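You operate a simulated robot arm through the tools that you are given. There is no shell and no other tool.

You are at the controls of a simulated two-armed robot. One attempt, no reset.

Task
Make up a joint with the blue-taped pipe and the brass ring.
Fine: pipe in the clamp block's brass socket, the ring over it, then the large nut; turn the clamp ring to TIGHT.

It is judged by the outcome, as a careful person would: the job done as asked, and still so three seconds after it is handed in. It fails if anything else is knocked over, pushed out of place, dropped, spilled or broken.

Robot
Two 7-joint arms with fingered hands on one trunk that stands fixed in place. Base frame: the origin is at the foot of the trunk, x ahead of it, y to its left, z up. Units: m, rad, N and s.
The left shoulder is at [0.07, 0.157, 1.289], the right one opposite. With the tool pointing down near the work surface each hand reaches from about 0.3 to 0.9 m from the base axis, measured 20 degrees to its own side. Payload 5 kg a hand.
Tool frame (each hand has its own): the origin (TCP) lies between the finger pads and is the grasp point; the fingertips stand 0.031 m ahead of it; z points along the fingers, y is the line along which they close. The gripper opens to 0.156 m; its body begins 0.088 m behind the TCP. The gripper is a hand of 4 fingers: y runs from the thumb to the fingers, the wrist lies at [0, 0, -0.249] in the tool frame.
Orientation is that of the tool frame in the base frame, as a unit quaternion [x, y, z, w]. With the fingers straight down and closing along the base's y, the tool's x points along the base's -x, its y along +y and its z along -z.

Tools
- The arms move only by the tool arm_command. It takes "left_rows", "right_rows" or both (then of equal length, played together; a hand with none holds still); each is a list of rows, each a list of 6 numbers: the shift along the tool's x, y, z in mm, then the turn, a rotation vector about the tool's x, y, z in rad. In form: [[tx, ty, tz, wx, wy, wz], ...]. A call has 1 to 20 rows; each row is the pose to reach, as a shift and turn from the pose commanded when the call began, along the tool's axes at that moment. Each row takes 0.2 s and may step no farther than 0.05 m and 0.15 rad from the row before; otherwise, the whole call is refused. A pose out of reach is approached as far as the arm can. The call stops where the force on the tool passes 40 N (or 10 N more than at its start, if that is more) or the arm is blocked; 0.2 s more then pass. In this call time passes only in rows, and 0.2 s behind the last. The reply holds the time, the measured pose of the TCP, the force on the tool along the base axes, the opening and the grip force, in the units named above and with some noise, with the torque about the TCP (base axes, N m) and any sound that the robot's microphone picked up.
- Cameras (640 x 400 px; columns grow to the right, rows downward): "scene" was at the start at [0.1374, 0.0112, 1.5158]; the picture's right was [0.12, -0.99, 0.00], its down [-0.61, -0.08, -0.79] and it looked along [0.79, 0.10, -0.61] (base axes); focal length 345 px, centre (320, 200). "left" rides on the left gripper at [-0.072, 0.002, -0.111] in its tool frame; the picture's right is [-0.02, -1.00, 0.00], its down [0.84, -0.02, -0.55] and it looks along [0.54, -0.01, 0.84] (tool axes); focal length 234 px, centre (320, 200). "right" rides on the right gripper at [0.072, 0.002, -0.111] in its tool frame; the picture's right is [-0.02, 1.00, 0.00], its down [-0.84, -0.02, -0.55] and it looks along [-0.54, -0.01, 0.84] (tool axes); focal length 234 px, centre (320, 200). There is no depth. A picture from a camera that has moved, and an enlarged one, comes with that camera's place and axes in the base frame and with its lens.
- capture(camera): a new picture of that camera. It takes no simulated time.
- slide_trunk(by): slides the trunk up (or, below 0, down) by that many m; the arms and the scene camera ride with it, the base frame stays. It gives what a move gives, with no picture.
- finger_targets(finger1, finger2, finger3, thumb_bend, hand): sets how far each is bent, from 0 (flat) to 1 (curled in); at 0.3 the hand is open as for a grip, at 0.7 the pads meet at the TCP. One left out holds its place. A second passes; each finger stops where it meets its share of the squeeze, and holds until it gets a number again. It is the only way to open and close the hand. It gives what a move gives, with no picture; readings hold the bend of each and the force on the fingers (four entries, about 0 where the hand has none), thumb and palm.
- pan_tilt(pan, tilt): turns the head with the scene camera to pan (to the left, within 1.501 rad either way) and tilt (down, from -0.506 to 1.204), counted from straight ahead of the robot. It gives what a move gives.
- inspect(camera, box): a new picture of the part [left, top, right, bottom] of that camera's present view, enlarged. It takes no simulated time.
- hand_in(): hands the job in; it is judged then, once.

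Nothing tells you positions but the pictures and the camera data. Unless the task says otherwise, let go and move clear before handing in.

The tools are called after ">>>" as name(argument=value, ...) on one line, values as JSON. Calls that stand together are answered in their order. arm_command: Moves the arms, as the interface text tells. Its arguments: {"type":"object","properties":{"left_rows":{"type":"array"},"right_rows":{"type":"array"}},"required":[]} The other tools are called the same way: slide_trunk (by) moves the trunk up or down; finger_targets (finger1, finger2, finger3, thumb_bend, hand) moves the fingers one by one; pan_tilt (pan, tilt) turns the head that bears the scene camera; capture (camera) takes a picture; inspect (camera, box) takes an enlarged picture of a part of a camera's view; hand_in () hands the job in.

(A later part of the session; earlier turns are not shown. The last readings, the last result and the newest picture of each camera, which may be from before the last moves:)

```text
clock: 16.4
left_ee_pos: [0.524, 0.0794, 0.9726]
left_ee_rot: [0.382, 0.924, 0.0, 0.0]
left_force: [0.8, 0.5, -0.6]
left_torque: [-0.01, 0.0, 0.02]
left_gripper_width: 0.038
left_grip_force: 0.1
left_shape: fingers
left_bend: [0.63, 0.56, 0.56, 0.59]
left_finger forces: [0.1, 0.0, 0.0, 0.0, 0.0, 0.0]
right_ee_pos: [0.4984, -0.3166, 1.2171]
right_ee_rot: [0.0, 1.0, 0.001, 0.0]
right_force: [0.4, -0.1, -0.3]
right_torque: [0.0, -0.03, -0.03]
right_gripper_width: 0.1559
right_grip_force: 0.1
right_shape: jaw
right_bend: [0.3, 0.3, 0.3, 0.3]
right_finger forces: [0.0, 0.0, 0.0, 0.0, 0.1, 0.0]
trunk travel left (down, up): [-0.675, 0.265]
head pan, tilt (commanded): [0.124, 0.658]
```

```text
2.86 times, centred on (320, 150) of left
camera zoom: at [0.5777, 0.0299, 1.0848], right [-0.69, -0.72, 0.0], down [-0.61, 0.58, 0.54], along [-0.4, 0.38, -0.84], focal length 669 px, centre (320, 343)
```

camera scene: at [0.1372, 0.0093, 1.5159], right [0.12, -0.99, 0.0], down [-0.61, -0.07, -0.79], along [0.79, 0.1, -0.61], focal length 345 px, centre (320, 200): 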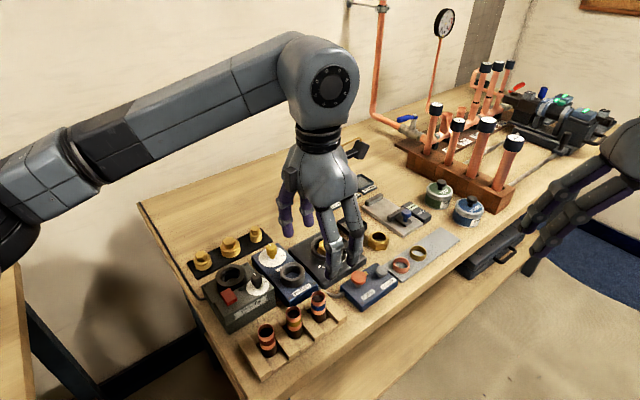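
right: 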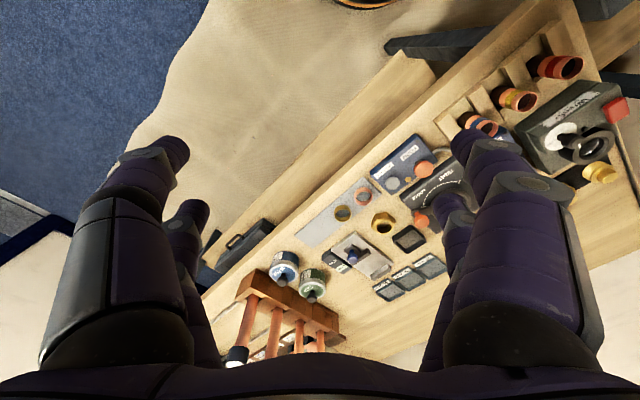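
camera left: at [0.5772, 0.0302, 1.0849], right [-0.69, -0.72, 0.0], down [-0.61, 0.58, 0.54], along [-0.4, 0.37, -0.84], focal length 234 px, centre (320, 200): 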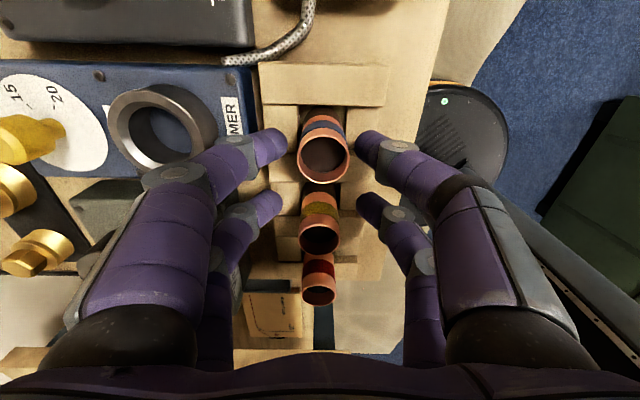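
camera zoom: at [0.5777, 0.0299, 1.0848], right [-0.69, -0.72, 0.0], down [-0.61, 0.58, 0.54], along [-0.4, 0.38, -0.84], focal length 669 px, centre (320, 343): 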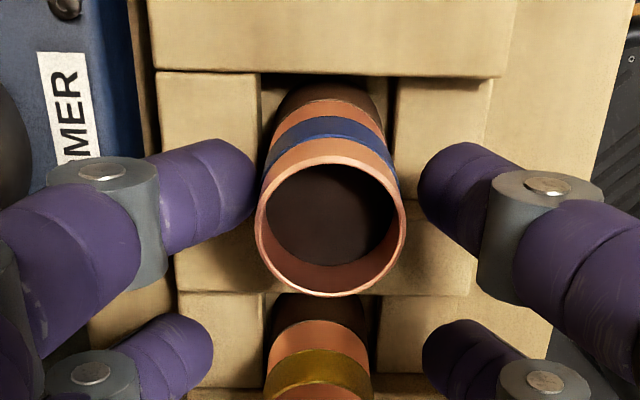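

The pipe is upright again and finger1 is nearly touching. I'll bring the thumb in to near-contact in small steps.

>>> finger_targets(hand="left", finger1=0.64, thumb_bend=0.62)

>>> finger_targets(hand="left", finger1=0.645, thumb_bend=0.632)

>>> inspect(camera="left", box=[240, 80, 400, 220])

```text
clock: 17.4
left_ee_pos: [0.5239, 0.0799, 0.9727]
left_ee_rot: [0.382, 0.924, 0.001, 0.0]
left_force: [0.7, -0.4, 0.1]
left_torque: [-0.03, 0.02, 0.01]
left_gripper_width: 0.031
left_grip_force: 0.1
left_shape: fingers
left_bend: [0.64, 0.56, 0.56, 0.62]
left_finger forces: [0.2, 0.0, 0.1, 0.0, 0.1, 0.1]
right_ee_pos: [0.4991, -0.3139, 1.2183]
right_ee_rot: [-0.001, 1.0, 0.001, 0.001]
right_force: [-0.1, -0.5, 0.4]
right_torque: [0.03, 0.0, -0.03]
right_gripper_width: 0.1558
right_grip_force: 0.1
right_shape: jaw
right_bend: [0.3, 0.3, 0.3, 0.3]
right_finger forces: [0.0, 0.1, 0.0, 0.0, 0.0, 0.1]
trunk travel left (down, up): [-0.675, 0.265]
head pan, tilt (commanded): [0.124, 0.658]
```

```text
clock: 18.4
left_ee_pos: [0.5247, 0.0806, 0.9724]
left_ee_rot: [0.381, 0.925, 0.0, -0.001]
left_force: [0.1, -0.1, -0.4]
left_torque: [-0.01, 0.02, 0.04]
left_gripper_width: 0.0301
left_grip_force: 0.0
left_shape: fingers
left_bend: [0.64, 0.56, 0.56, 0.63]
left_finger forces: [0.7, 0.0, 0.0, 0.0, 0.7, 0.0]
right_ee_pos: [0.4983, -0.3155, 1.2178]
right_ee_rot: [0.0, 1.0, 0.001, 0.0]
right_force: [0.2, -0.3, 0.7]
right_torque: [0.02, -0.04, 0.0]
right_gripper_width: 0.1558
right_grip_force: 0.0
right_shape: jaw
right_bend: [0.3, 0.3, 0.3, 0.3]
right_finger forces: [0.1, 0.0, 0.0, 0.1, 0.0, 0.1]
trunk travel left (down, up): [-0.675, 0.265]
head pan, tilt (commanded): [0.124, 0.658]
```

```text
2.86 times, centred on (320, 150) of left
camera zoom: at [0.5777, 0.0298, 1.0847], right [-0.69, -0.72, 0.0], down [-0.61, 0.58, 0.54], along [-0.4, 0.38, -0.84], focal length 669 px, centre (320, 343)
```

zoom: 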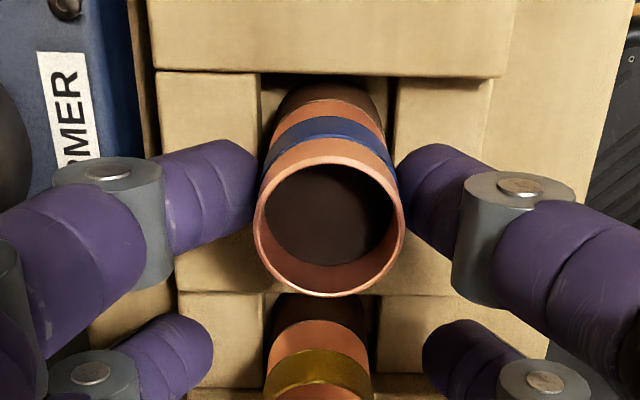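

Both digits now touch with equal light force and the pipe is still upright. I'll build up the squeeze evenly.

>>> finger_targets(hand="left", finger1=0.665, thumb_bend=0.652)

>>> finger_targets(hand="left", finger1=0.74, thumb_bend=0.72)

>>> inspect(camera="left", box=[240, 80, 400, 220])

```text
clock: 19.4
left_ee_pos: [0.5231, 0.0792, 0.9728]
left_ee_rot: [0.382, 0.924, -0.001, 0.0]
left_force: [0.7, 0.1, 0.7]
left_torque: [0.0, 0.04, 0.0]
left_gripper_width: 0.0283
left_grip_force: 2.2
left_shape: fingers
left_bend: [0.64, 0.56, 0.56, 0.64]
left_finger forces: [2.3, 0.0, 0.0, 0.0, 2.4, 0.0]
right_ee_pos: [0.4985, -0.3153, 1.2175]
right_ee_rot: [0.0, 1.0, 0.001, 0.0]
right_force: [-0.2, 0.9, -0.1]
right_torque: [-0.01, -0.03, -0.04]
right_gripper_width: 0.156
right_grip_force: 0.1
right_shape: jaw
right_bend: [0.3, 0.3, 0.3, 0.3]
right_finger forces: [0.0, 0.0, 0.0, 0.0, 0.0, 0.0]
trunk travel left (down, up): [-0.675, 0.265]
head pan, tilt (commanded): [0.124, 0.658]
```

```text
clock: 20.4
left_ee_pos: [0.5234, 0.0795, 0.9736]
left_ee_rot: [0.382, 0.924, 0.0, 0.001]
left_force: [-0.1, -0.7, 0.5]
left_torque: [-0.02, 0.03, -0.01]
left_gripper_width: 0.0264
left_grip_force: 9.4
left_shape: fingers
left_bend: [0.62, 0.56, 0.56, 0.68]
left_finger forces: [9.2, 0.1, 0.1, 0.0, 9.3, 0.0]
right_ee_pos: [0.498, -0.3166, 1.2177]
right_ee_rot: [0.0, 1.0, 0.001, 0.001]
right_force: [0.1, 0.4, 1.1]
right_torque: [-0.01, 0.02, 0.02]
right_gripper_width: 0.156
right_grip_force: 0.1
right_shape: jaw
right_bend: [0.3, 0.3, 0.3, 0.3]
right_finger forces: [0.0, 0.0, 0.0, 0.0, 0.1, 0.0]
trunk travel left (down, up): [-0.675, 0.265]
head pan, tilt (commanded): [0.124, 0.658]
```

```text
2.86 times, centred on (320, 150) of left
camera zoom: at [0.5777, 0.0298, 1.0847], right [-0.69, -0.72, 0.0], down [-0.61, 0.58, 0.54], along [-0.4, 0.38, -0.84], focal length 669 px, centre (320, 343)
```

zoom: 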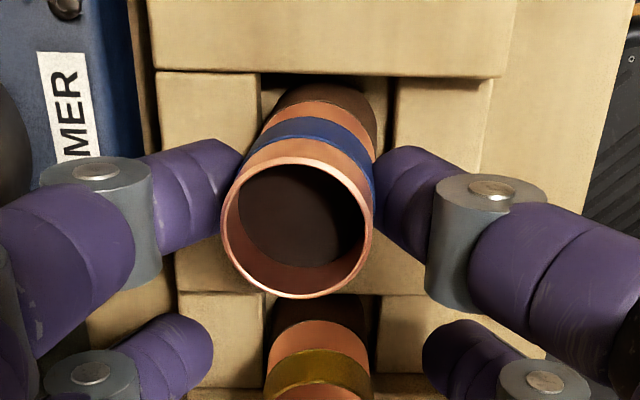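

The thumb is about 2.5 times stiffer than finger1 and pushes the pipe off centre. I'll rebalance the targets so the pipe stands straight with enough grip.

>>> finger_targets(hand="left", finger1=0.74, thumb_bend=0.668)

>>> inspect(camera="left", box=[240, 80, 400, 220])

```text
clock: 21.4
left_ee_pos: [0.5245, 0.0806, 0.9735]
left_ee_rot: [0.382, 0.924, 0.0, 0.0]
left_force: [-0.5, -1.4, 1.1]
left_torque: [-0.03, 0.01, 0.0]
left_gripper_width: 0.0268
left_grip_force: 8.2
left_shape: fingers
left_bend: [0.65, 0.56, 0.56, 0.63]
left_finger forces: [7.5, 0.1, 0.1, 0.0, 7.7, 0.1]
right_ee_pos: [0.4973, -0.3147, 1.2181]
right_ee_rot: [0.0, 1.0, 0.001, 0.0]
right_force: [0.0, 0.5, 0.2]
right_torque: [0.02, 0.0, 0.0]
right_gripper_width: 0.156
right_grip_force: 0.1
right_shape: jaw
right_bend: [0.3, 0.3, 0.3, 0.3]
right_finger forces: [0.1, 0.0, 0.0, 0.1, 0.1, 0.0]
trunk travel left (down, up): [-0.675, 0.265]
head pan, tilt (commanded): [0.124, 0.658]
```

```text
2.86 times, centred on (320, 150) of left
camera zoom: at [0.5776, 0.0298, 1.0848], right [-0.69, -0.72, 0.0], down [-0.61, 0.58, 0.54], along [-0.4, 0.38, -0.84], focal length 669 px, centre (320, 343)
```

zoom: 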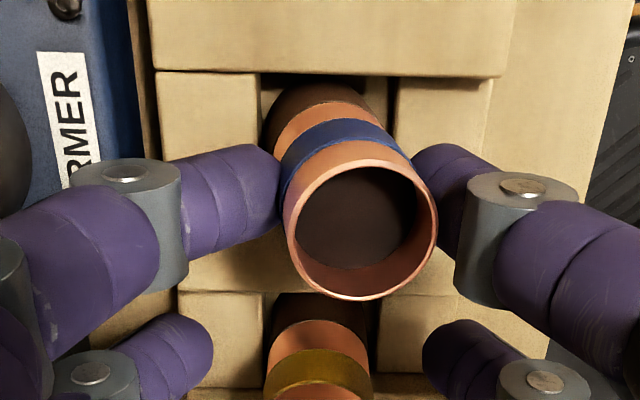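

It went slightly too far the other way, so I'll set the thumb target between the two.

>>> finger_targets(hand="left", finger1=0.74, thumb_bend=0.69)

>>> inspect(camera="left", box=[240, 80, 400, 220])

```text
clock: 22.4
left_ee_pos: [0.5244, 0.0795, 0.9724]
left_ee_rot: [0.382, 0.924, 0.0, 0.0]
left_force: [0.8, -0.6, 0.7]
left_torque: [-0.01, 0.0, -0.03]
left_gripper_width: 0.0265
left_grip_force: 7.8
left_shape: fingers
left_bend: [0.65, 0.56, 0.56, 0.65]
left_finger forces: [8.4, 0.0, 0.0, 0.0, 8.4, 0.0]
right_ee_pos: [0.4986, -0.3149, 1.217]
right_ee_rot: [0.001, 1.0, 0.001, 0.001]
right_force: [-0.2, 0.4, -0.1]
right_torque: [0.0, -0.03, -0.02]
right_gripper_width: 0.1558
right_grip_force: 0.0
right_shape: jaw
right_bend: [0.3, 0.3, 0.3, 0.3]
right_finger forces: [0.0, 0.1, 0.0, 0.0, 0.0, 0.1]
trunk travel left (down, up): [-0.675, 0.265]
head pan, tilt (commanded): [0.124, 0.658]
```

```text
2.86 times, centred on (320, 150) of left
camera zoom: at [0.5777, 0.0299, 1.0847], right [-0.69, -0.72, 0.0], down [-0.61, 0.58, 0.54], along [-0.4, 0.38, -0.84], focal length 669 px, centre (320, 343)
```

zoom: 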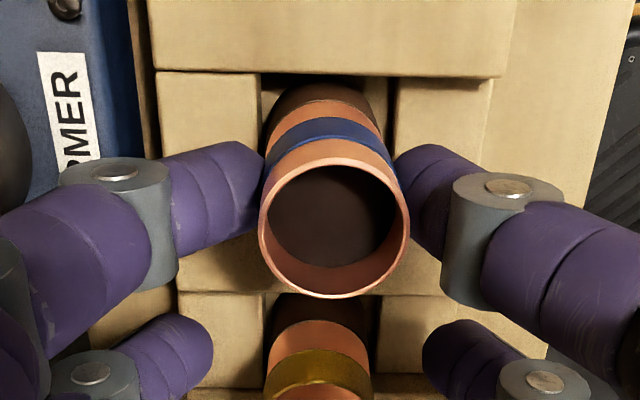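

The pipe stands upright with about 8 N of even grip. I'll lift it slowly and check.

>>> arm_command(left_rows=[[0, 0, -8, 0, 0, 0], [0, 0, -18, 0, 0, 0], [0, 0, -30, 0, 0, 0], [0, 0, -45, 0, 0, 0], [0, 0, -60, 0, 0, 0], [0, 0, -75, 0, 0, 0]])

>>> capture(camera="left")

>>> inspect(camera="scene", box=[220, 190, 380, 340])

```text
clock: 23.8
left_ee_pos: [0.5248, 0.0793, 1.0482]
left_ee_rot: [0.382, 0.924, 0.0, 0.0]
left_force: [-0.4, -0.1, -0.4]
left_torque: [0.02, 0.0, -0.04]
left_gripper_width: 0.0263
left_grip_force: 8.6
left_shape: fingers
left_bend: [0.65, 0.56, 0.56, 0.65]
left_finger forces: [8.5, 0.1, 0.0, 0.0, 8.4, 0.2]
right_ee_pos: [0.4983, -0.3156, 1.2189]
right_ee_rot: [0.0, 1.0, 0.001, -0.001]
right_force: [0.3, -0.2, 0.4]
right_torque: [0.0, 0.03, 0.02]
right_gripper_width: 0.1559
right_grip_force: 0.0
right_shape: jaw
right_bend: [0.3, 0.3, 0.3, 0.3]
right_finger forces: [0.0, 0.1, 0.1, 0.1, 0.0, 0.0]
trunk travel left (down, up): [-0.675, 0.265]
head pan, tilt (commanded): [0.124, 0.658]
```

```text
taken
camera left: at [0.5775, 0.0296, 1.1598], right [-0.69, -0.72, 0.0], down [-0.61, 0.58, 0.54], along [-0.39, 0.38, -0.84], focal length 234 px, centre (320, 200)
```

left: 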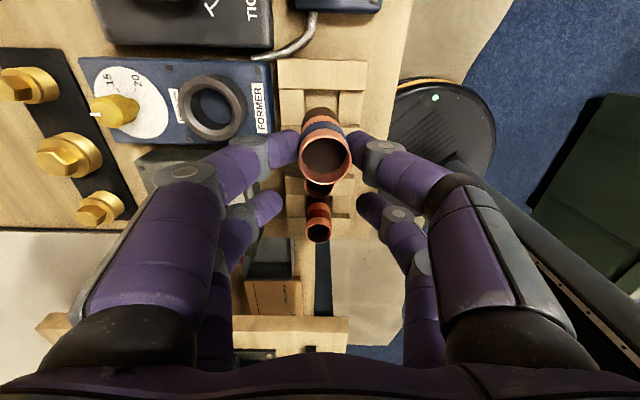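

```text
2.67 times, centred on (300, 265) of scene
camera zoom: at [0.1373, 0.0109, 1.5158], right [0.12, -0.99, 0.0], down [-0.61, -0.08, -0.79], along [0.79, 0.1, -0.61], focal length 920 px, centre (373, 27)
```

zoom: 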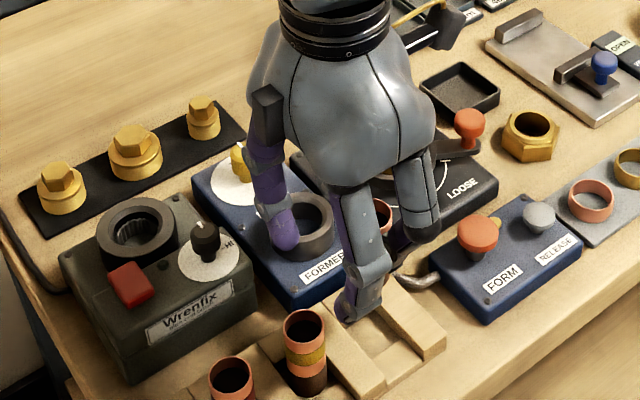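

The pipe lifted cleanly and hangs straight. I'll carry it to above the socket (about 0.706, 0.064) at a safe height, and bring the right hand to the bench front so its camera gives a second view.

>>> arm_command(left_rows=[[0, 0, -14, 0, 0, 0], [0, 0, -28, 0, 0, 0], [-20, 20, -28, 0, 0, 0], [-40, 40, -28, 0, 0, 0], [-60, 60, -28, 0, 0, 0], [-80, 80, -28, 0, 0, 0], [-100, 100, -28, 0, 0, 0], [-117, 117.5, -28, 0, 0, 0]], right_rows=[[-5, 26, 22, 0, 0, -0.1], [-10, 52, 44, 0, 0, -0.2], [-15, 78, 66, 0, 0, -0.3], [-20, 105, 88, 0, 0, -0.4], [-25, 131, 110, 0, 0, -0.5], [-30, 157, 132, 0, 0, -0.6], [-35, 184, 154, 0, 0, -0.7], [-39, 210, 177, 0, 0, -0.785]])

>>> capture(camera="left")

>>> capture(camera="right")

>>> capture(camera="scene")

```text
clock: 25.6
left_ee_pos: [0.6928, 0.0798, 1.074]
left_ee_rot: [0.383, 0.924, 0.0, -0.001]
left_force: [0.0, -0.1, 0.1]
left_torque: [0.01, 0.07, 0.0]
left_gripper_width: 0.0265
left_grip_force: 8.2
left_shape: fingers
left_bend: [0.65, 0.56, 0.56, 0.65]
left_finger forces: [8.5, 0.0, 0.0, 0.0, 8.4, 0.0]
right_ee_pos: [0.5383, -0.1046, 1.0396]
right_ee_rot: [-0.383, 0.924, 0.001, 0.0]
right_force: [0.4, -0.2, 0.1]
right_torque: [0.04, 0.05, -0.04]
right_gripper_width: 0.1561
right_grip_force: 0.2
right_shape: jaw
right_bend: [0.3, 0.3, 0.3, 0.3]
right_finger forces: [0.1, 0.0, 0.1, 0.0, 0.0, 0.0]
trunk travel left (down, up): [-0.675, 0.265]
head pan, tilt (commanded): [0.124, 0.658]
```

```text
taken
camera left: at [0.7449, 0.0298, 1.185], right [-0.69, -0.72, 0.0], down [-0.61, 0.58, 0.55], along [-0.4, 0.38, -0.84], focal length 234 px, centre (320, 200)
```

left: 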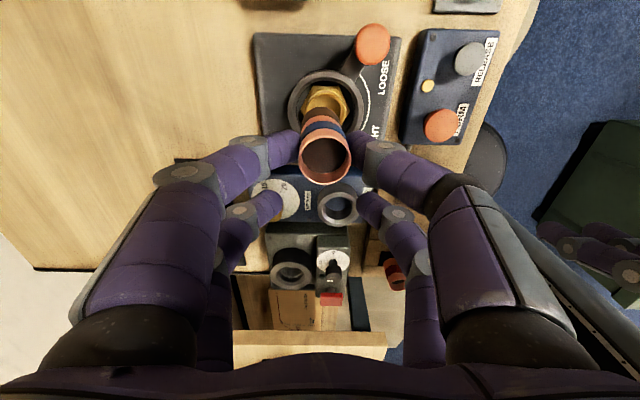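

```text
taken
camera right: at [0.4867, -0.154, 1.1508], right [-0.69, 0.72, 0.0], down [0.61, 0.58, 0.55], along [0.39, 0.38, -0.84], focal length 234 px, centre (320, 200)
```

right: 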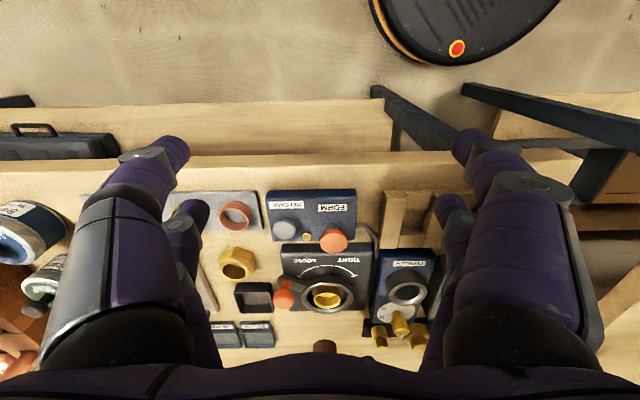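

```text
taken
camera scene: at [0.14, 0.0109, 1.5156], right [0.12, -0.99, 0.0], down [-0.61, -0.08, -0.79], along [0.78, 0.1, -0.61], focal length 345 px, centre (320, 200)
```

scene: 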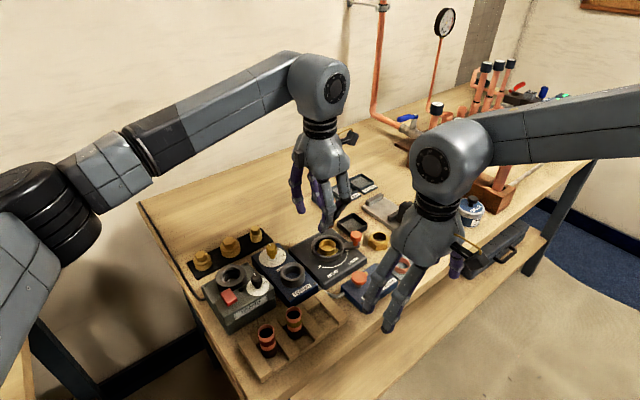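

The right camera shows the pipe's lower end just above the socket, and the left camera sees both too. I'll zoom in to measure the alignment.

>>> inspect(camera="right", box=[260, 240, 400, 360])

>>> inspect(camera="left", box=[250, 50, 400, 200])

>>> inspect(camera="scene", box=[270, 150, 400, 290])

```text
3.33 times, centred on (330, 300) of right
camera zoom: at [0.4867, -0.154, 1.1508], right [-0.69, 0.72, 0.0], down [0.61, 0.58, 0.55], along [0.39, 0.38, -0.84], focal length 781 px, centre (287, -133)
```

zoom: 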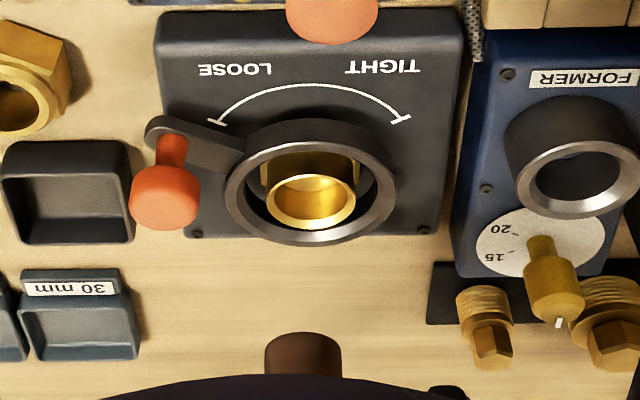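

```text
2.67 times, centred on (325, 125) of left
camera zoom: at [0.7449, 0.0298, 1.185], right [-0.69, -0.72, 0.0], down [-0.61, 0.58, 0.55], along [-0.4, 0.38, -0.84], focal length 624 px, centre (307, 400)
```

zoom: 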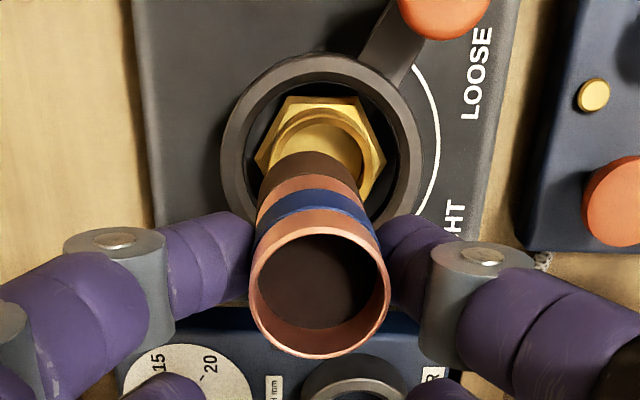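

```text
2.86 times, centred on (335, 220) of scene
camera zoom: at [0.14, 0.0109, 1.5156], right [0.12, -0.99, 0.0], down [-0.61, -0.08, -0.79], along [0.78, 0.1, -0.61], focal length 986 px, centre (277, 143)
```

zoom: 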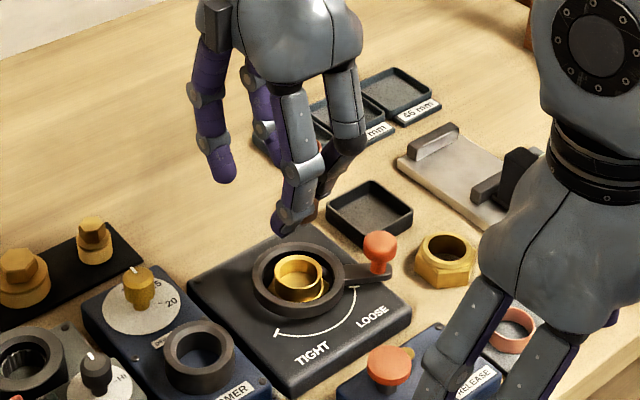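

Both views show small offsets. I'll zoom in tighter to pin down the socket centre against the pipe's lower end.

>>> inspect(camera="left", box=[295, 75, 355, 125])

>>> inspect(camera="right", box=[295, 270, 365, 350])

```text
8.00 times, centred on (325, 100) of left
camera zoom: at [0.7449, 0.0298, 1.185], right [-0.69, -0.72, 0.0], down [-0.61, 0.58, 0.55], along [-0.4, 0.38, -0.84], focal length 1873 px, centre (280, 1000)
```

zoom: 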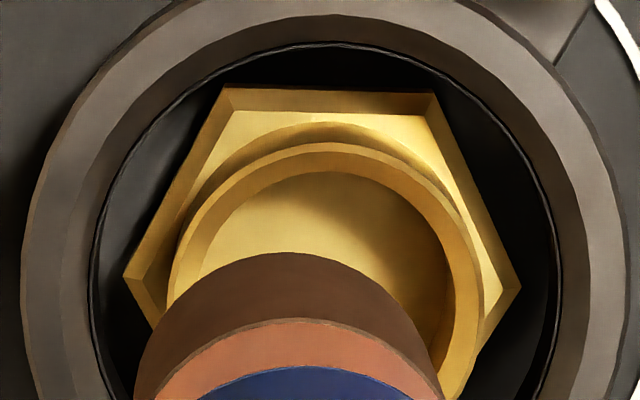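

```text
5.00 times, centred on (330, 310) of right
camera zoom: at [0.4867, -0.154, 1.1508], right [-0.69, 0.72, 0.0], down [0.61, 0.58, 0.55], along [0.39, 0.38, -0.84], focal length 1171 px, centre (270, -350)
```

zoom: 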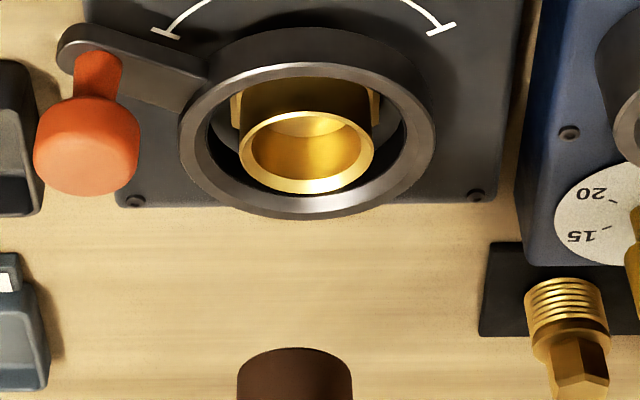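

The pipe needs to shift about 4.6 mm toward the bench's left end and about 4 mm toward its front. I'll apply that, lower until the pipe's end is about 1 cm above the socket rim, and recheck.

>>> arm_command(left_rows=[[4.6, -4, 0, 0, 0, 0], [4.6, -4, 16, 0, 0, 0], [4.6, -4, 32, 0, 0, 0], [4.6, -4, 48, 0, 0, 0]])

>>> inspect(camera="left", box=[270, 60, 380, 160])

>>> inspect(camera="right", box=[280, 260, 380, 350])

>>> inspect(camera="scene", box=[270, 150, 400, 290])

```text
clock: 26.6
left_ee_pos: [0.6846, 0.0806, 1.0265]
left_ee_rot: [0.382, 0.924, 0.0, 0.0]
left_force: [-0.3, -0.1, -1.0]
left_torque: [0.02, -0.01, -0.02]
left_gripper_width: 0.0264
left_grip_force: 8.6
left_shape: fingers
left_bend: [0.65, 0.56, 0.56, 0.65]
left_finger forces: [8.4, 0.0, 0.0, 0.0, 8.3, 0.0]
right_ee_pos: [0.5368, -0.1059, 1.0409]
right_ee_rot: [-0.382, 0.924, 0.0, 0.001]
right_force: [0.9, 0.4, -0.2]
right_torque: [0.01, -0.01, 0.01]
right_gripper_width: 0.1557
right_grip_force: 0.0
right_shape: jaw
right_bend: [0.3, 0.3, 0.3, 0.3]
right_finger forces: [0.1, 0.1, 0.0, 0.0, 0.0, 0.0]
trunk travel left (down, up): [-0.675, 0.265]
head pan, tilt (commanded): [0.124, 0.658]
```

```text
4.00 times, centred on (325, 110) of left
camera zoom: at [0.7374, 0.0307, 1.1382], right [-0.69, -0.72, 0.0], down [-0.61, 0.58, 0.54], along [-0.4, 0.37, -0.84], focal length 937 px, centre (300, 560)
```

zoom: 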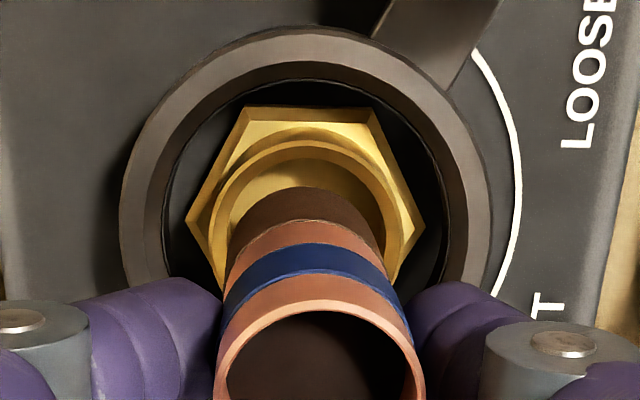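

```text
4.44 times, centred on (330, 305) of right
camera zoom: at [0.4849, -0.1539, 1.1518], right [-0.69, 0.72, 0.0], down [0.61, 0.58, 0.55], along [0.39, 0.38, -0.84], focal length 1041 px, centre (276, -267)
```

zoom: 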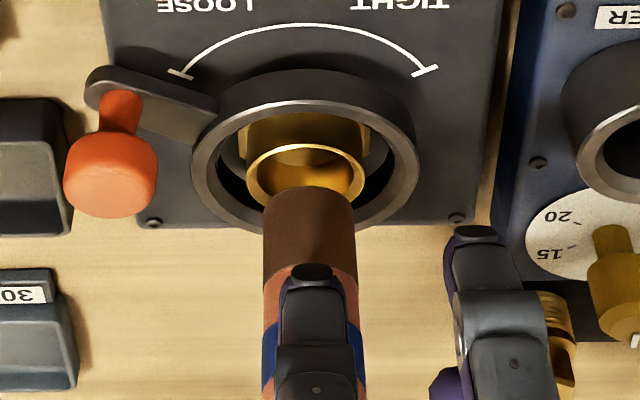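

```text
2.86 times, centred on (335, 220) of scene
camera zoom: at [0.1378, 0.0114, 1.5158], right [0.12, -0.99, 0.0], down [-0.61, -0.08, -0.79], along [0.79, 0.1, -0.61], focal length 986 px, centre (277, 143)
```

zoom: 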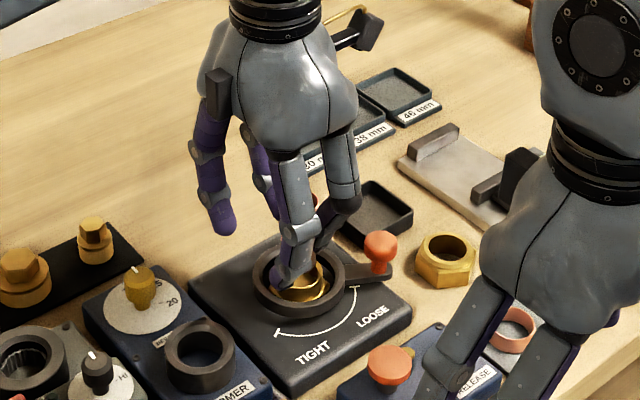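

Both views put the pipe within about 1 mm of the socket axis. I'll lower it slowly into the socket and watch the force.

>>> arm_command(left_rows=[[-0.6, 0, 4, 0, 0, 0], [-0.6, 0, 8, 0, 0, 0], [-0.6, 0, 11, 0, 0, 0], [-0.6, 0, 14, 0, 0, 0], [-0.6, 0, 17, 0, 0, 0], [-0.6, 0, 20, 0, 0, 0]])

>>> inspect(camera="left", box=[270, 60, 380, 160])

>>> inspect(camera="right", box=[280, 260, 380, 350])

```text
clock: 28.0
left_ee_pos: [0.684, 0.0805, 1.0074]
left_ee_rot: [0.382, 0.924, 0.0, 0.0]
left_force: [0.4, 0.8, -0.3]
left_torque: [0.02, -0.02, 0.0]
left_gripper_width: 0.0266
left_grip_force: 8.7
left_shape: fingers
left_bend: [0.65, 0.56, 0.56, 0.65]
left_finger forces: [8.4, 0.0, 0.1, 0.0, 8.4, 0.0]
right_ee_pos: [0.5375, -0.1045, 1.0406]
right_ee_rot: [-0.382, 0.924, 0.0, 0.001]
right_force: [0.3, 0.0, -0.1]
right_torque: [-0.03, -0.05, 0.02]
right_gripper_width: 0.1556
right_grip_force: 0.0
right_shape: jaw
right_bend: [0.3, 0.3, 0.3, 0.3]
right_finger forces: [0.1, 0.1, 0.0, 0.0, 0.0, 0.0]
trunk travel left (down, up): [-0.675, 0.265]
head pan, tilt (commanded): [0.124, 0.658]
```

```text
4.00 times, centred on (325, 110) of left
camera zoom: at [0.7374, 0.0305, 1.1194], right [-0.69, -0.72, 0.0], down [-0.61, 0.58, 0.54], along [-0.4, 0.38, -0.84], focal length 937 px, centre (300, 560)
```

zoom: 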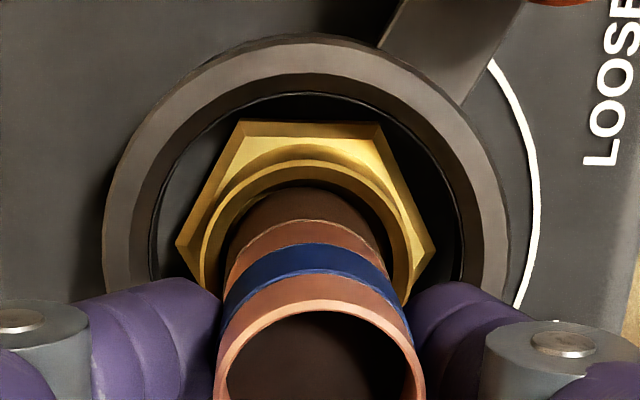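

```text
4.44 times, centred on (330, 305) of right
camera zoom: at [0.4846, -0.1541, 1.1518], right [-0.69, 0.72, 0.0], down [0.61, 0.58, 0.55], along [0.4, 0.38, -0.84], focal length 1041 px, centre (276, -267)
```

zoom: 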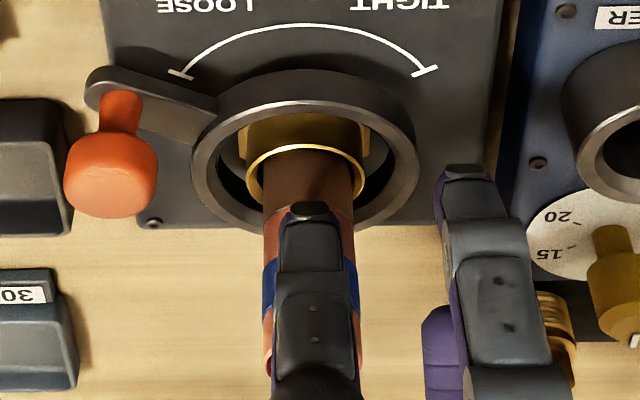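

The pipe's end has entered the socket with no side force. I'll keep lowering in small steps.

>>> arm_command(left_rows=[[0, 0, 3, 0, 0, 0], [0, 0, 6, 0, 0, 0], [0, 0, 9, 0, 0, 0], [0, 0, 12, 0, 0, 0]])

>>> inspect(camera="left", box=[270, 60, 380, 160])

>>> inspect(camera="right", box=[280, 260, 380, 350])

```text
clock: 29.0
left_ee_pos: [0.6839, 0.0796, 0.9945]
left_ee_rot: [0.382, 0.924, 0.0, 0.0]
left_force: [-0.5, -0.8, -0.5]
left_torque: [0.03, 0.0, -0.02]
left_gripper_width: 0.0263
left_grip_force: 8.7
left_shape: fingers
left_bend: [0.65, 0.56, 0.56, 0.65]
left_finger forces: [8.4, 0.0, 0.0, 0.0, 8.4, 0.0]
right_ee_pos: [0.5365, -0.1048, 1.0407]
right_ee_rot: [-0.382, 0.924, 0.001, 0.0]
right_force: [-0.3, -0.6, -1.0]
right_torque: [0.01, 0.01, 0.0]
right_gripper_width: 0.1562
right_grip_force: 0.0
right_shape: jaw
right_bend: [0.3, 0.3, 0.3, 0.3]
right_finger forces: [0.1, 0.1, 0.0, 0.0, 0.0, 0.0]
trunk travel left (down, up): [-0.675, 0.265]
head pan, tilt (commanded): [0.124, 0.658]
```

```text
4.00 times, centred on (325, 110) of left
camera zoom: at [0.7374, 0.0301, 1.1072], right [-0.69, -0.72, 0.0], down [-0.61, 0.58, 0.55], along [-0.4, 0.38, -0.84], focal length 937 px, centre (300, 560)
```

zoom: 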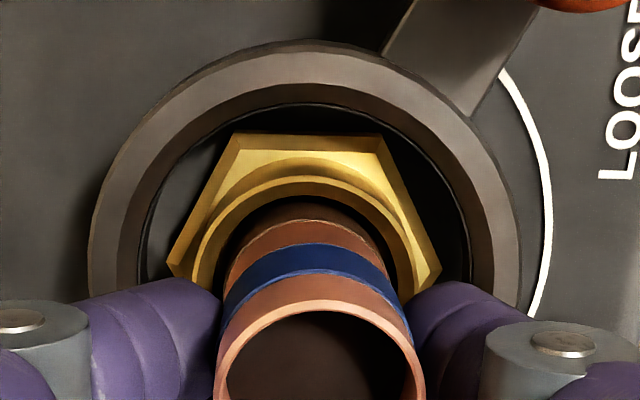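

```text
4.44 times, centred on (330, 305) of right
camera zoom: at [0.4847, -0.1541, 1.1518], right [-0.69, 0.72, 0.0], down [0.61, 0.58, 0.55], along [0.39, 0.38, -0.84], focal length 1041 px, centre (276, -267)
```

zoom: 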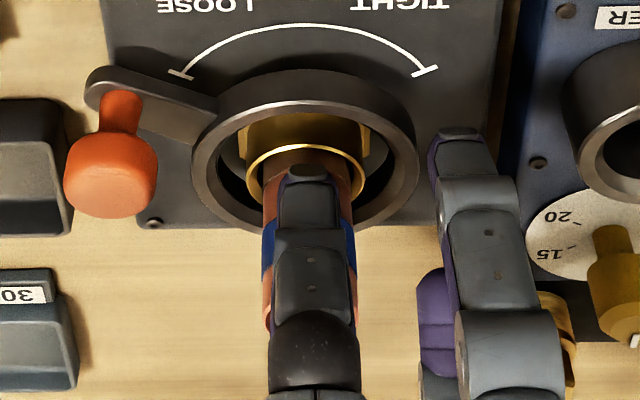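

The pipe is about 20 mm in with no resistance. I'll continue in smaller steps to find the socket floor.

>>> arm_command(left_rows=[[0, 0, 2, 0, 0, 0], [0, 0, 4, 0, 0, 0], [0, 0, 6, 0, 0, 0]])

>>> inspect(camera="right", box=[280, 260, 380, 350])

>>> inspect(camera="left", box=[270, 60, 380, 160])

```text
clock: 29.8
left_ee_pos: [0.6847, 0.0786, 0.9902]
left_ee_rot: [0.382, 0.924, 0.0, 0.0]
left_force: [0.3, 0.7, 1.2]
left_torque: [-0.05, 0.01, 0.02]
left_gripper_width: 0.0264
left_grip_force: 8.8
left_shape: fingers
left_bend: [0.65, 0.56, 0.56, 0.66]
left_finger forces: [9.1, 0.1, 0.0, 0.0, 8.5, 0.1]
right_ee_pos: [0.537, -0.1043, 1.0413]
right_ee_rot: [-0.382, 0.924, 0.0, 0.001]
right_force: [0.0, 0.2, -0.1]
right_torque: [-0.03, -0.03, 0.01]
right_gripper_width: 0.1558
right_grip_force: 0.1
right_shape: jaw
right_bend: [0.3, 0.3, 0.3, 0.3]
right_finger forces: [0.0, 0.0, 0.0, 0.0, 0.0, 0.0]
trunk travel left (down, up): [-0.675, 0.265]
head pan, tilt (commanded): [0.124, 0.658]
```

```text
4.44 times, centred on (330, 305) of right
camera zoom: at [0.4844, -0.1541, 1.152], right [-0.69, 0.72, 0.0], down [0.61, 0.58, 0.55], along [0.4, 0.38, -0.84], focal length 1041 px, centre (276, -267)
```

zoom: 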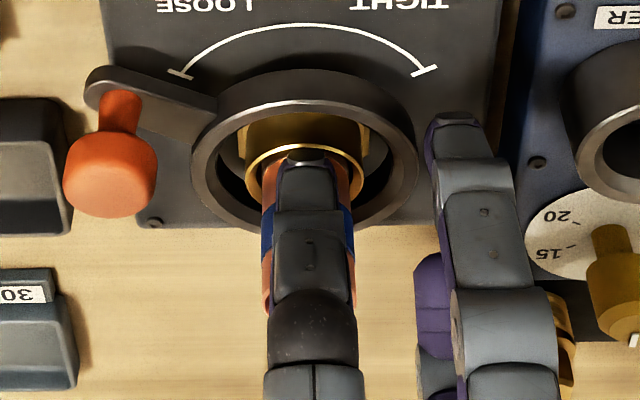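

```text
4.00 times, centred on (325, 110) of left
camera zoom: at [0.7374, 0.0302, 1.1022], right [-0.69, -0.72, 0.0], down [-0.61, 0.58, 0.54], along [-0.39, 0.37, -0.84], focal length 937 px, centre (300, 560)
```

zoom: 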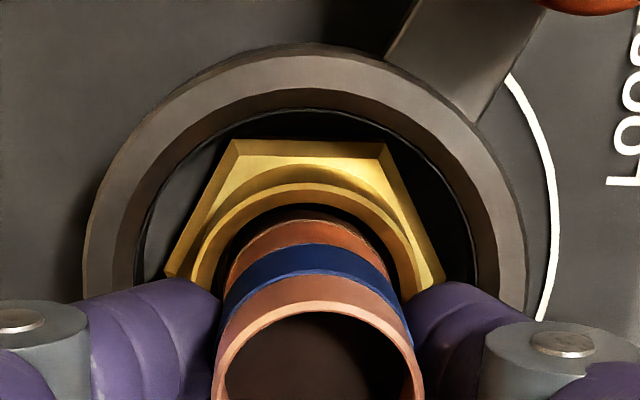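

A slight upward reaction has appeared. I'll press 2–4 mm more to see whether this is the socket's bottom.

>>> arm_command(left_rows=[[0, 0, 2, 0, 0, 0], [0, 0, 4, 0, 0, 0]])

>>> inspect(camera="left", box=[270, 60, 380, 160])

>>> inspect(camera="right", box=[280, 260, 380, 350])

```text
clock: 30.4
left_ee_pos: [0.6836, 0.0802, 0.9879]
left_ee_rot: [0.381, 0.924, 0.0, 0.002]
left_force: [2.4, 0.3, 13.9]
left_torque: [-0.23, -0.24, 0.03]
left_gripper_width: 0.026
left_grip_force: 10.9
left_shape: fingers
left_bend: [0.64, 0.56, 0.56, 0.67]
left_finger forces: [11.5, 0.0, 0.0, 0.1, 10.0, 0.1]
right_ee_pos: [0.5356, -0.105, 1.0419]
right_ee_rot: [-0.382, 0.924, 0.001, 0.0]
right_force: [-0.5, -0.2, 0.3]
right_torque: [-0.01, 0.01, 0.01]
right_gripper_width: 0.1558
right_grip_force: 0.1
right_shape: jaw
right_bend: [0.3, 0.3, 0.3, 0.3]
right_finger forces: [0.0, 0.1, 0.0, 0.0, 0.0, 0.1]
trunk travel left (down, up): [-0.675, 0.265]
head pan, tilt (commanded): [0.124, 0.658]
```

```text
4.00 times, centred on (325, 110) of left
camera zoom: at [0.7368, 0.0302, 1.1003], right [-0.69, -0.72, 0.0], down [-0.61, 0.58, 0.54], along [-0.39, 0.37, -0.84], focal length 937 px, centre (300, 560)
```

zoom: 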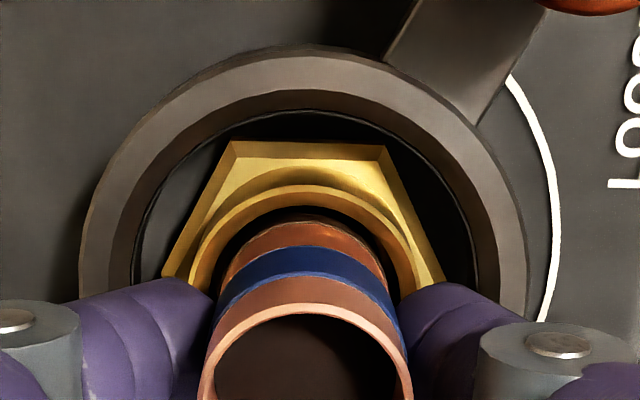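

```text
4.44 times, centred on (330, 305) of right
camera zoom: at [0.4833, -0.1542, 1.1526], right [-0.69, 0.72, 0.0], down [0.61, 0.58, 0.55], along [0.4, 0.38, -0.84], focal length 1041 px, centre (276, -267)
```

zoom: 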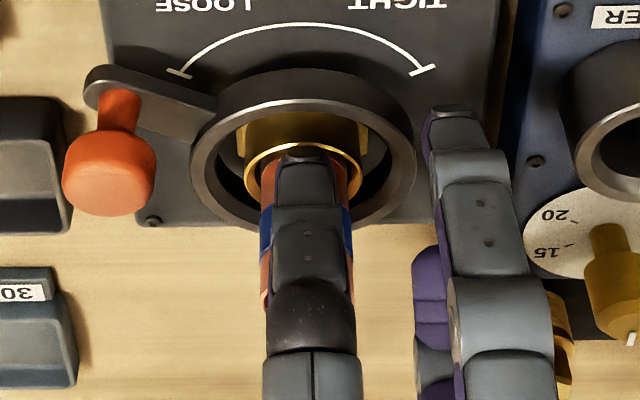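

The reaction of 14 N shows the pipe has bottomed in the socket. I'll relieve the push, open the fingers and rise straight up.

>>> arm_command(left_rows=[[0, 0, -2, 0, 0, 0], [0, 0, -4, 0, 0, 0]])

>>> finger_targets(hand="left", finger1=0.58, thumb_bend=0.58)

>>> inspect(camera="left", box=[250, 60, 400, 200])

```text
clock: 31.0
left_ee_pos: [0.6843, 0.0799, 0.9875]
left_ee_rot: [0.381, 0.925, 0.0, -0.002]
left_force: [1.2, 0.4, 5.6]
left_torque: [-0.1, -0.12, 0.0]
left_gripper_width: 0.0262
left_grip_force: 10.1
left_shape: fingers
left_bend: [0.63, 0.56, 0.56, 0.67]
left_finger forces: [10.2, 0.1, 0.0, 0.0, 9.2, 0.0]
right_ee_pos: [0.536, -0.1054, 1.0397]
right_ee_rot: [-0.381, 0.924, 0.0, 0.001]
right_force: [-0.7, 0.3, -0.3]
right_torque: [-0.02, 0.0, 0.0]
right_gripper_width: 0.1562
right_grip_force: 0.0
right_shape: jaw
right_bend: [0.3, 0.3, 0.3, 0.3]
right_finger forces: [0.1, 0.0, 0.0, 0.0, 0.1, 0.0]
trunk travel left (down, up): [-0.675, 0.265]
head pan, tilt (commanded): [0.124, 0.658]
```

```text
clock: 32.0
left_ee_pos: [0.6839, 0.0793, 0.9893]
left_ee_rot: [0.382, 0.924, 0.0, 0.0]
left_force: [0.1, 0.7, 0.4]
left_torque: [0.0, 0.02, 0.02]
left_gripper_width: 0.0526
left_grip_force: 0.1
left_shape: fingers
left_bend: [0.57, 0.56, 0.56, 0.57]
left_finger forces: [0.0, 0.0, 0.0, 0.1, 0.0, 0.0]
right_ee_pos: [0.5356, -0.1047, 1.0395]
right_ee_rot: [-0.381, 0.925, 0.0, 0.001]
right_force: [-0.5, -0.6, 0.3]
right_torque: [0.03, 0.0, -0.01]
right_gripper_width: 0.1558
right_grip_force: 0.0
right_shape: jaw
right_bend: [0.3, 0.3, 0.3, 0.3]
right_finger forces: [0.0, 0.0, 0.0, 0.0, 0.0, 0.0]
trunk travel left (down, up): [-0.675, 0.265]
head pan, tilt (commanded): [0.124, 0.658]
```

```text
2.86 times, centred on (325, 130) of left
camera zoom: at [0.7373, 0.03, 1.1014], right [-0.69, -0.72, 0.0], down [-0.61, 0.58, 0.54], along [-0.4, 0.38, -0.84], focal length 669 px, centre (306, 400)
```

zoom: 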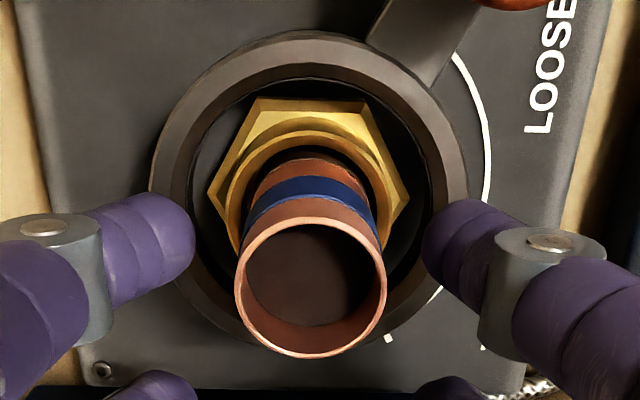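

The blue-taped pipe stands seated in the socket. Next I'll raise the left hand and turn it so its camera watches the clamp from the left, while the right hand moves above the brass ring (about 0.729, -0.149).

>>> arm_command(left_rows=[[0, 0, -28, 0, 0, 0], [0, 0, -56, 0, 0, 0], [0, 0, -80, 0, 0, 0], [8.5, 9.8, -80, 0, 0, -0.138], [17, 19.7, -80, 0, 0, -0.276], [25.5, 29.5, -80, 0, 0, -0.414], [34, 39.4, -80, 0, 0, -0.552], [42.4, 49.2, -80, 0, 0, -0.69], [50.9, 59.1, -80, 0, 0, -0.828], [59.4, 68.9, -80, 0, 0, -0.966], [67.9, 78.8, -80, 0, 0, -1.104], [76.4, 88.6, -80, 0, 0, -1.242], [84.9, 98.5, -80, 0, 0, -1.38], [93.4, 108.3, -80, 0, 0, -1.518], [101.8, 118.2, -80, 0, 0, -1.656], [110.3, 128, -80, 0, 0, -1.794], [118.8, 137.9, -80, 0, 0, -1.932], [127.3, 147.7, -80, 0, 0, -2.07], [135.8, 157.6, -80, 0, 0, -2.208], [144.3, 167.4, -80, 0, 0, -2.346]], right_rows=[[0, 0, -20, 0, 0, 0], [0, 0, -40, 0, 0, 0], [0, 0, -60, 0, 0, 0], [-6.2, -9.8, -60, 0, 0, 0.092], [-12.3, -19.7, -60, 0, 0, 0.185], [-18.5, -29.5, -60, 0, 0, 0.277], [-24.7, -39.4, -60, 0, 0, 0.37], [-30.9, -49.2, -60, 0, 0, 0.462], [-37, -59.1, -60, 0, 0, 0.554], [-43.2, -68.9, -60, 0, 0, 0.647], [-49.4, -78.8, -60, 0, 0, 0.739], [-55.5, -88.6, -60, 0, 0, 0.832], [-61.7, -98.5, -60, 0, 0, 0.924], [-67.9, -108.3, -60, 0, 0, 1.016], [-74, -118.2, -60, 0, 0, 1.109], [-80.2, -128, -60, 0, 0, 1.201], [-86.4, -137.9, -60, 0, 0, 1.294], [-92.6, -147.7, -60, 0, 0, 1.386], [-98.7, -157.6, -60, 0, 0, 1.478], [-104.9, -167.4, -60, 0, 0, 1.571]])

>>> capture(camera="left")

>>> capture(camera="right")

>>> capture(camera="scene")

```text
clock: 36.2
left_ee_pos: [0.6999, 0.3006, 1.0689]
left_ee_rot: [-0.705, 0.71, 0.001, 0.0]
left_force: [0.1, 0.9, -0.2]
left_torque: [0.0, 0.03, 0.02]
left_gripper_width: 0.0526
left_grip_force: 0.1
left_shape: fingers
left_bend: [0.57, 0.56, 0.56, 0.57]
left_finger forces: [0.0, 0.0, 0.0, 0.1, 0.0, 0.1]
right_ee_pos: [0.7107, -0.1616, 1.104]
right_ee_rot: [0.383, 0.924, 0.001, 0.002]
right_force: [0.2, 0.3, 0.2]
right_torque: [-0.02, 0.0, 0.0]
right_gripper_width: 0.1559
right_grip_force: 0.0
right_shape: jaw
right_bend: [0.3, 0.3, 0.3, 0.3]
right_finger forces: [0.1, 0.1, 0.0, 0.0, 0.1, 0.0]
right hand out of reach, approached as far as the arm can: row 18, 19, 20
trunk travel left (down, up): [-0.675, 0.265]
head pan, tilt (commanded): [0.124, 0.658]
```

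```text
taken
camera left: at [0.6996, 0.3724, 1.1813], right [1.0, 0.02, 0.0], down [0.02, -0.84, 0.54], along [0.01, -0.54, -0.84], focal length 234 px, centre (320, 200)
```

left: 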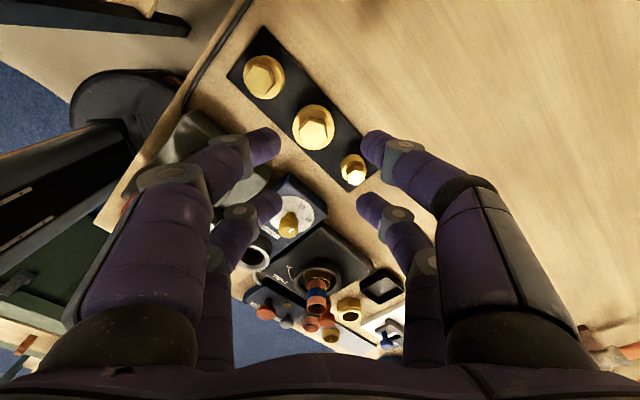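

```text
taken
camera right: at [0.6588, -0.1096, 1.2152], right [0.73, 0.69, 0.0], down [0.58, -0.61, 0.54], along [0.38, -0.39, -0.84], focal length 234 px, centre (320, 200)
```

right: 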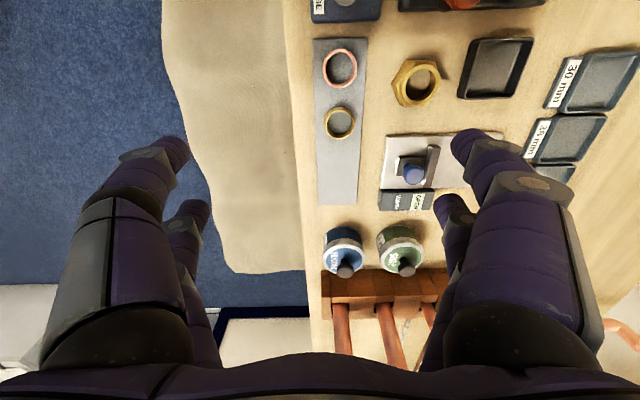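

```text
taken
camera scene: at [0.1375, 0.0116, 1.5158], right [0.12, -0.99, 0.0], down [-0.61, -0.08, -0.79], along [0.79, 0.1, -0.61], focal length 345 px, centre (320, 200)
```

scene: 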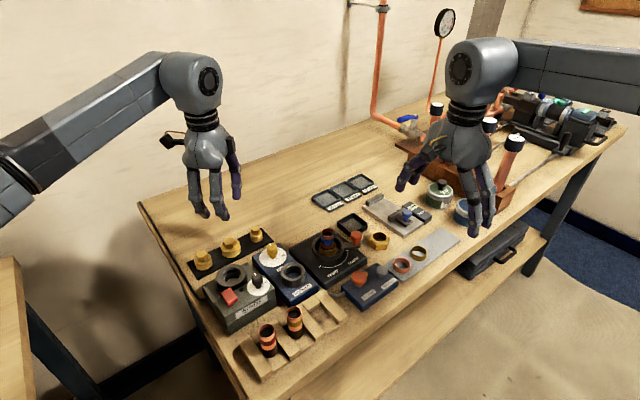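

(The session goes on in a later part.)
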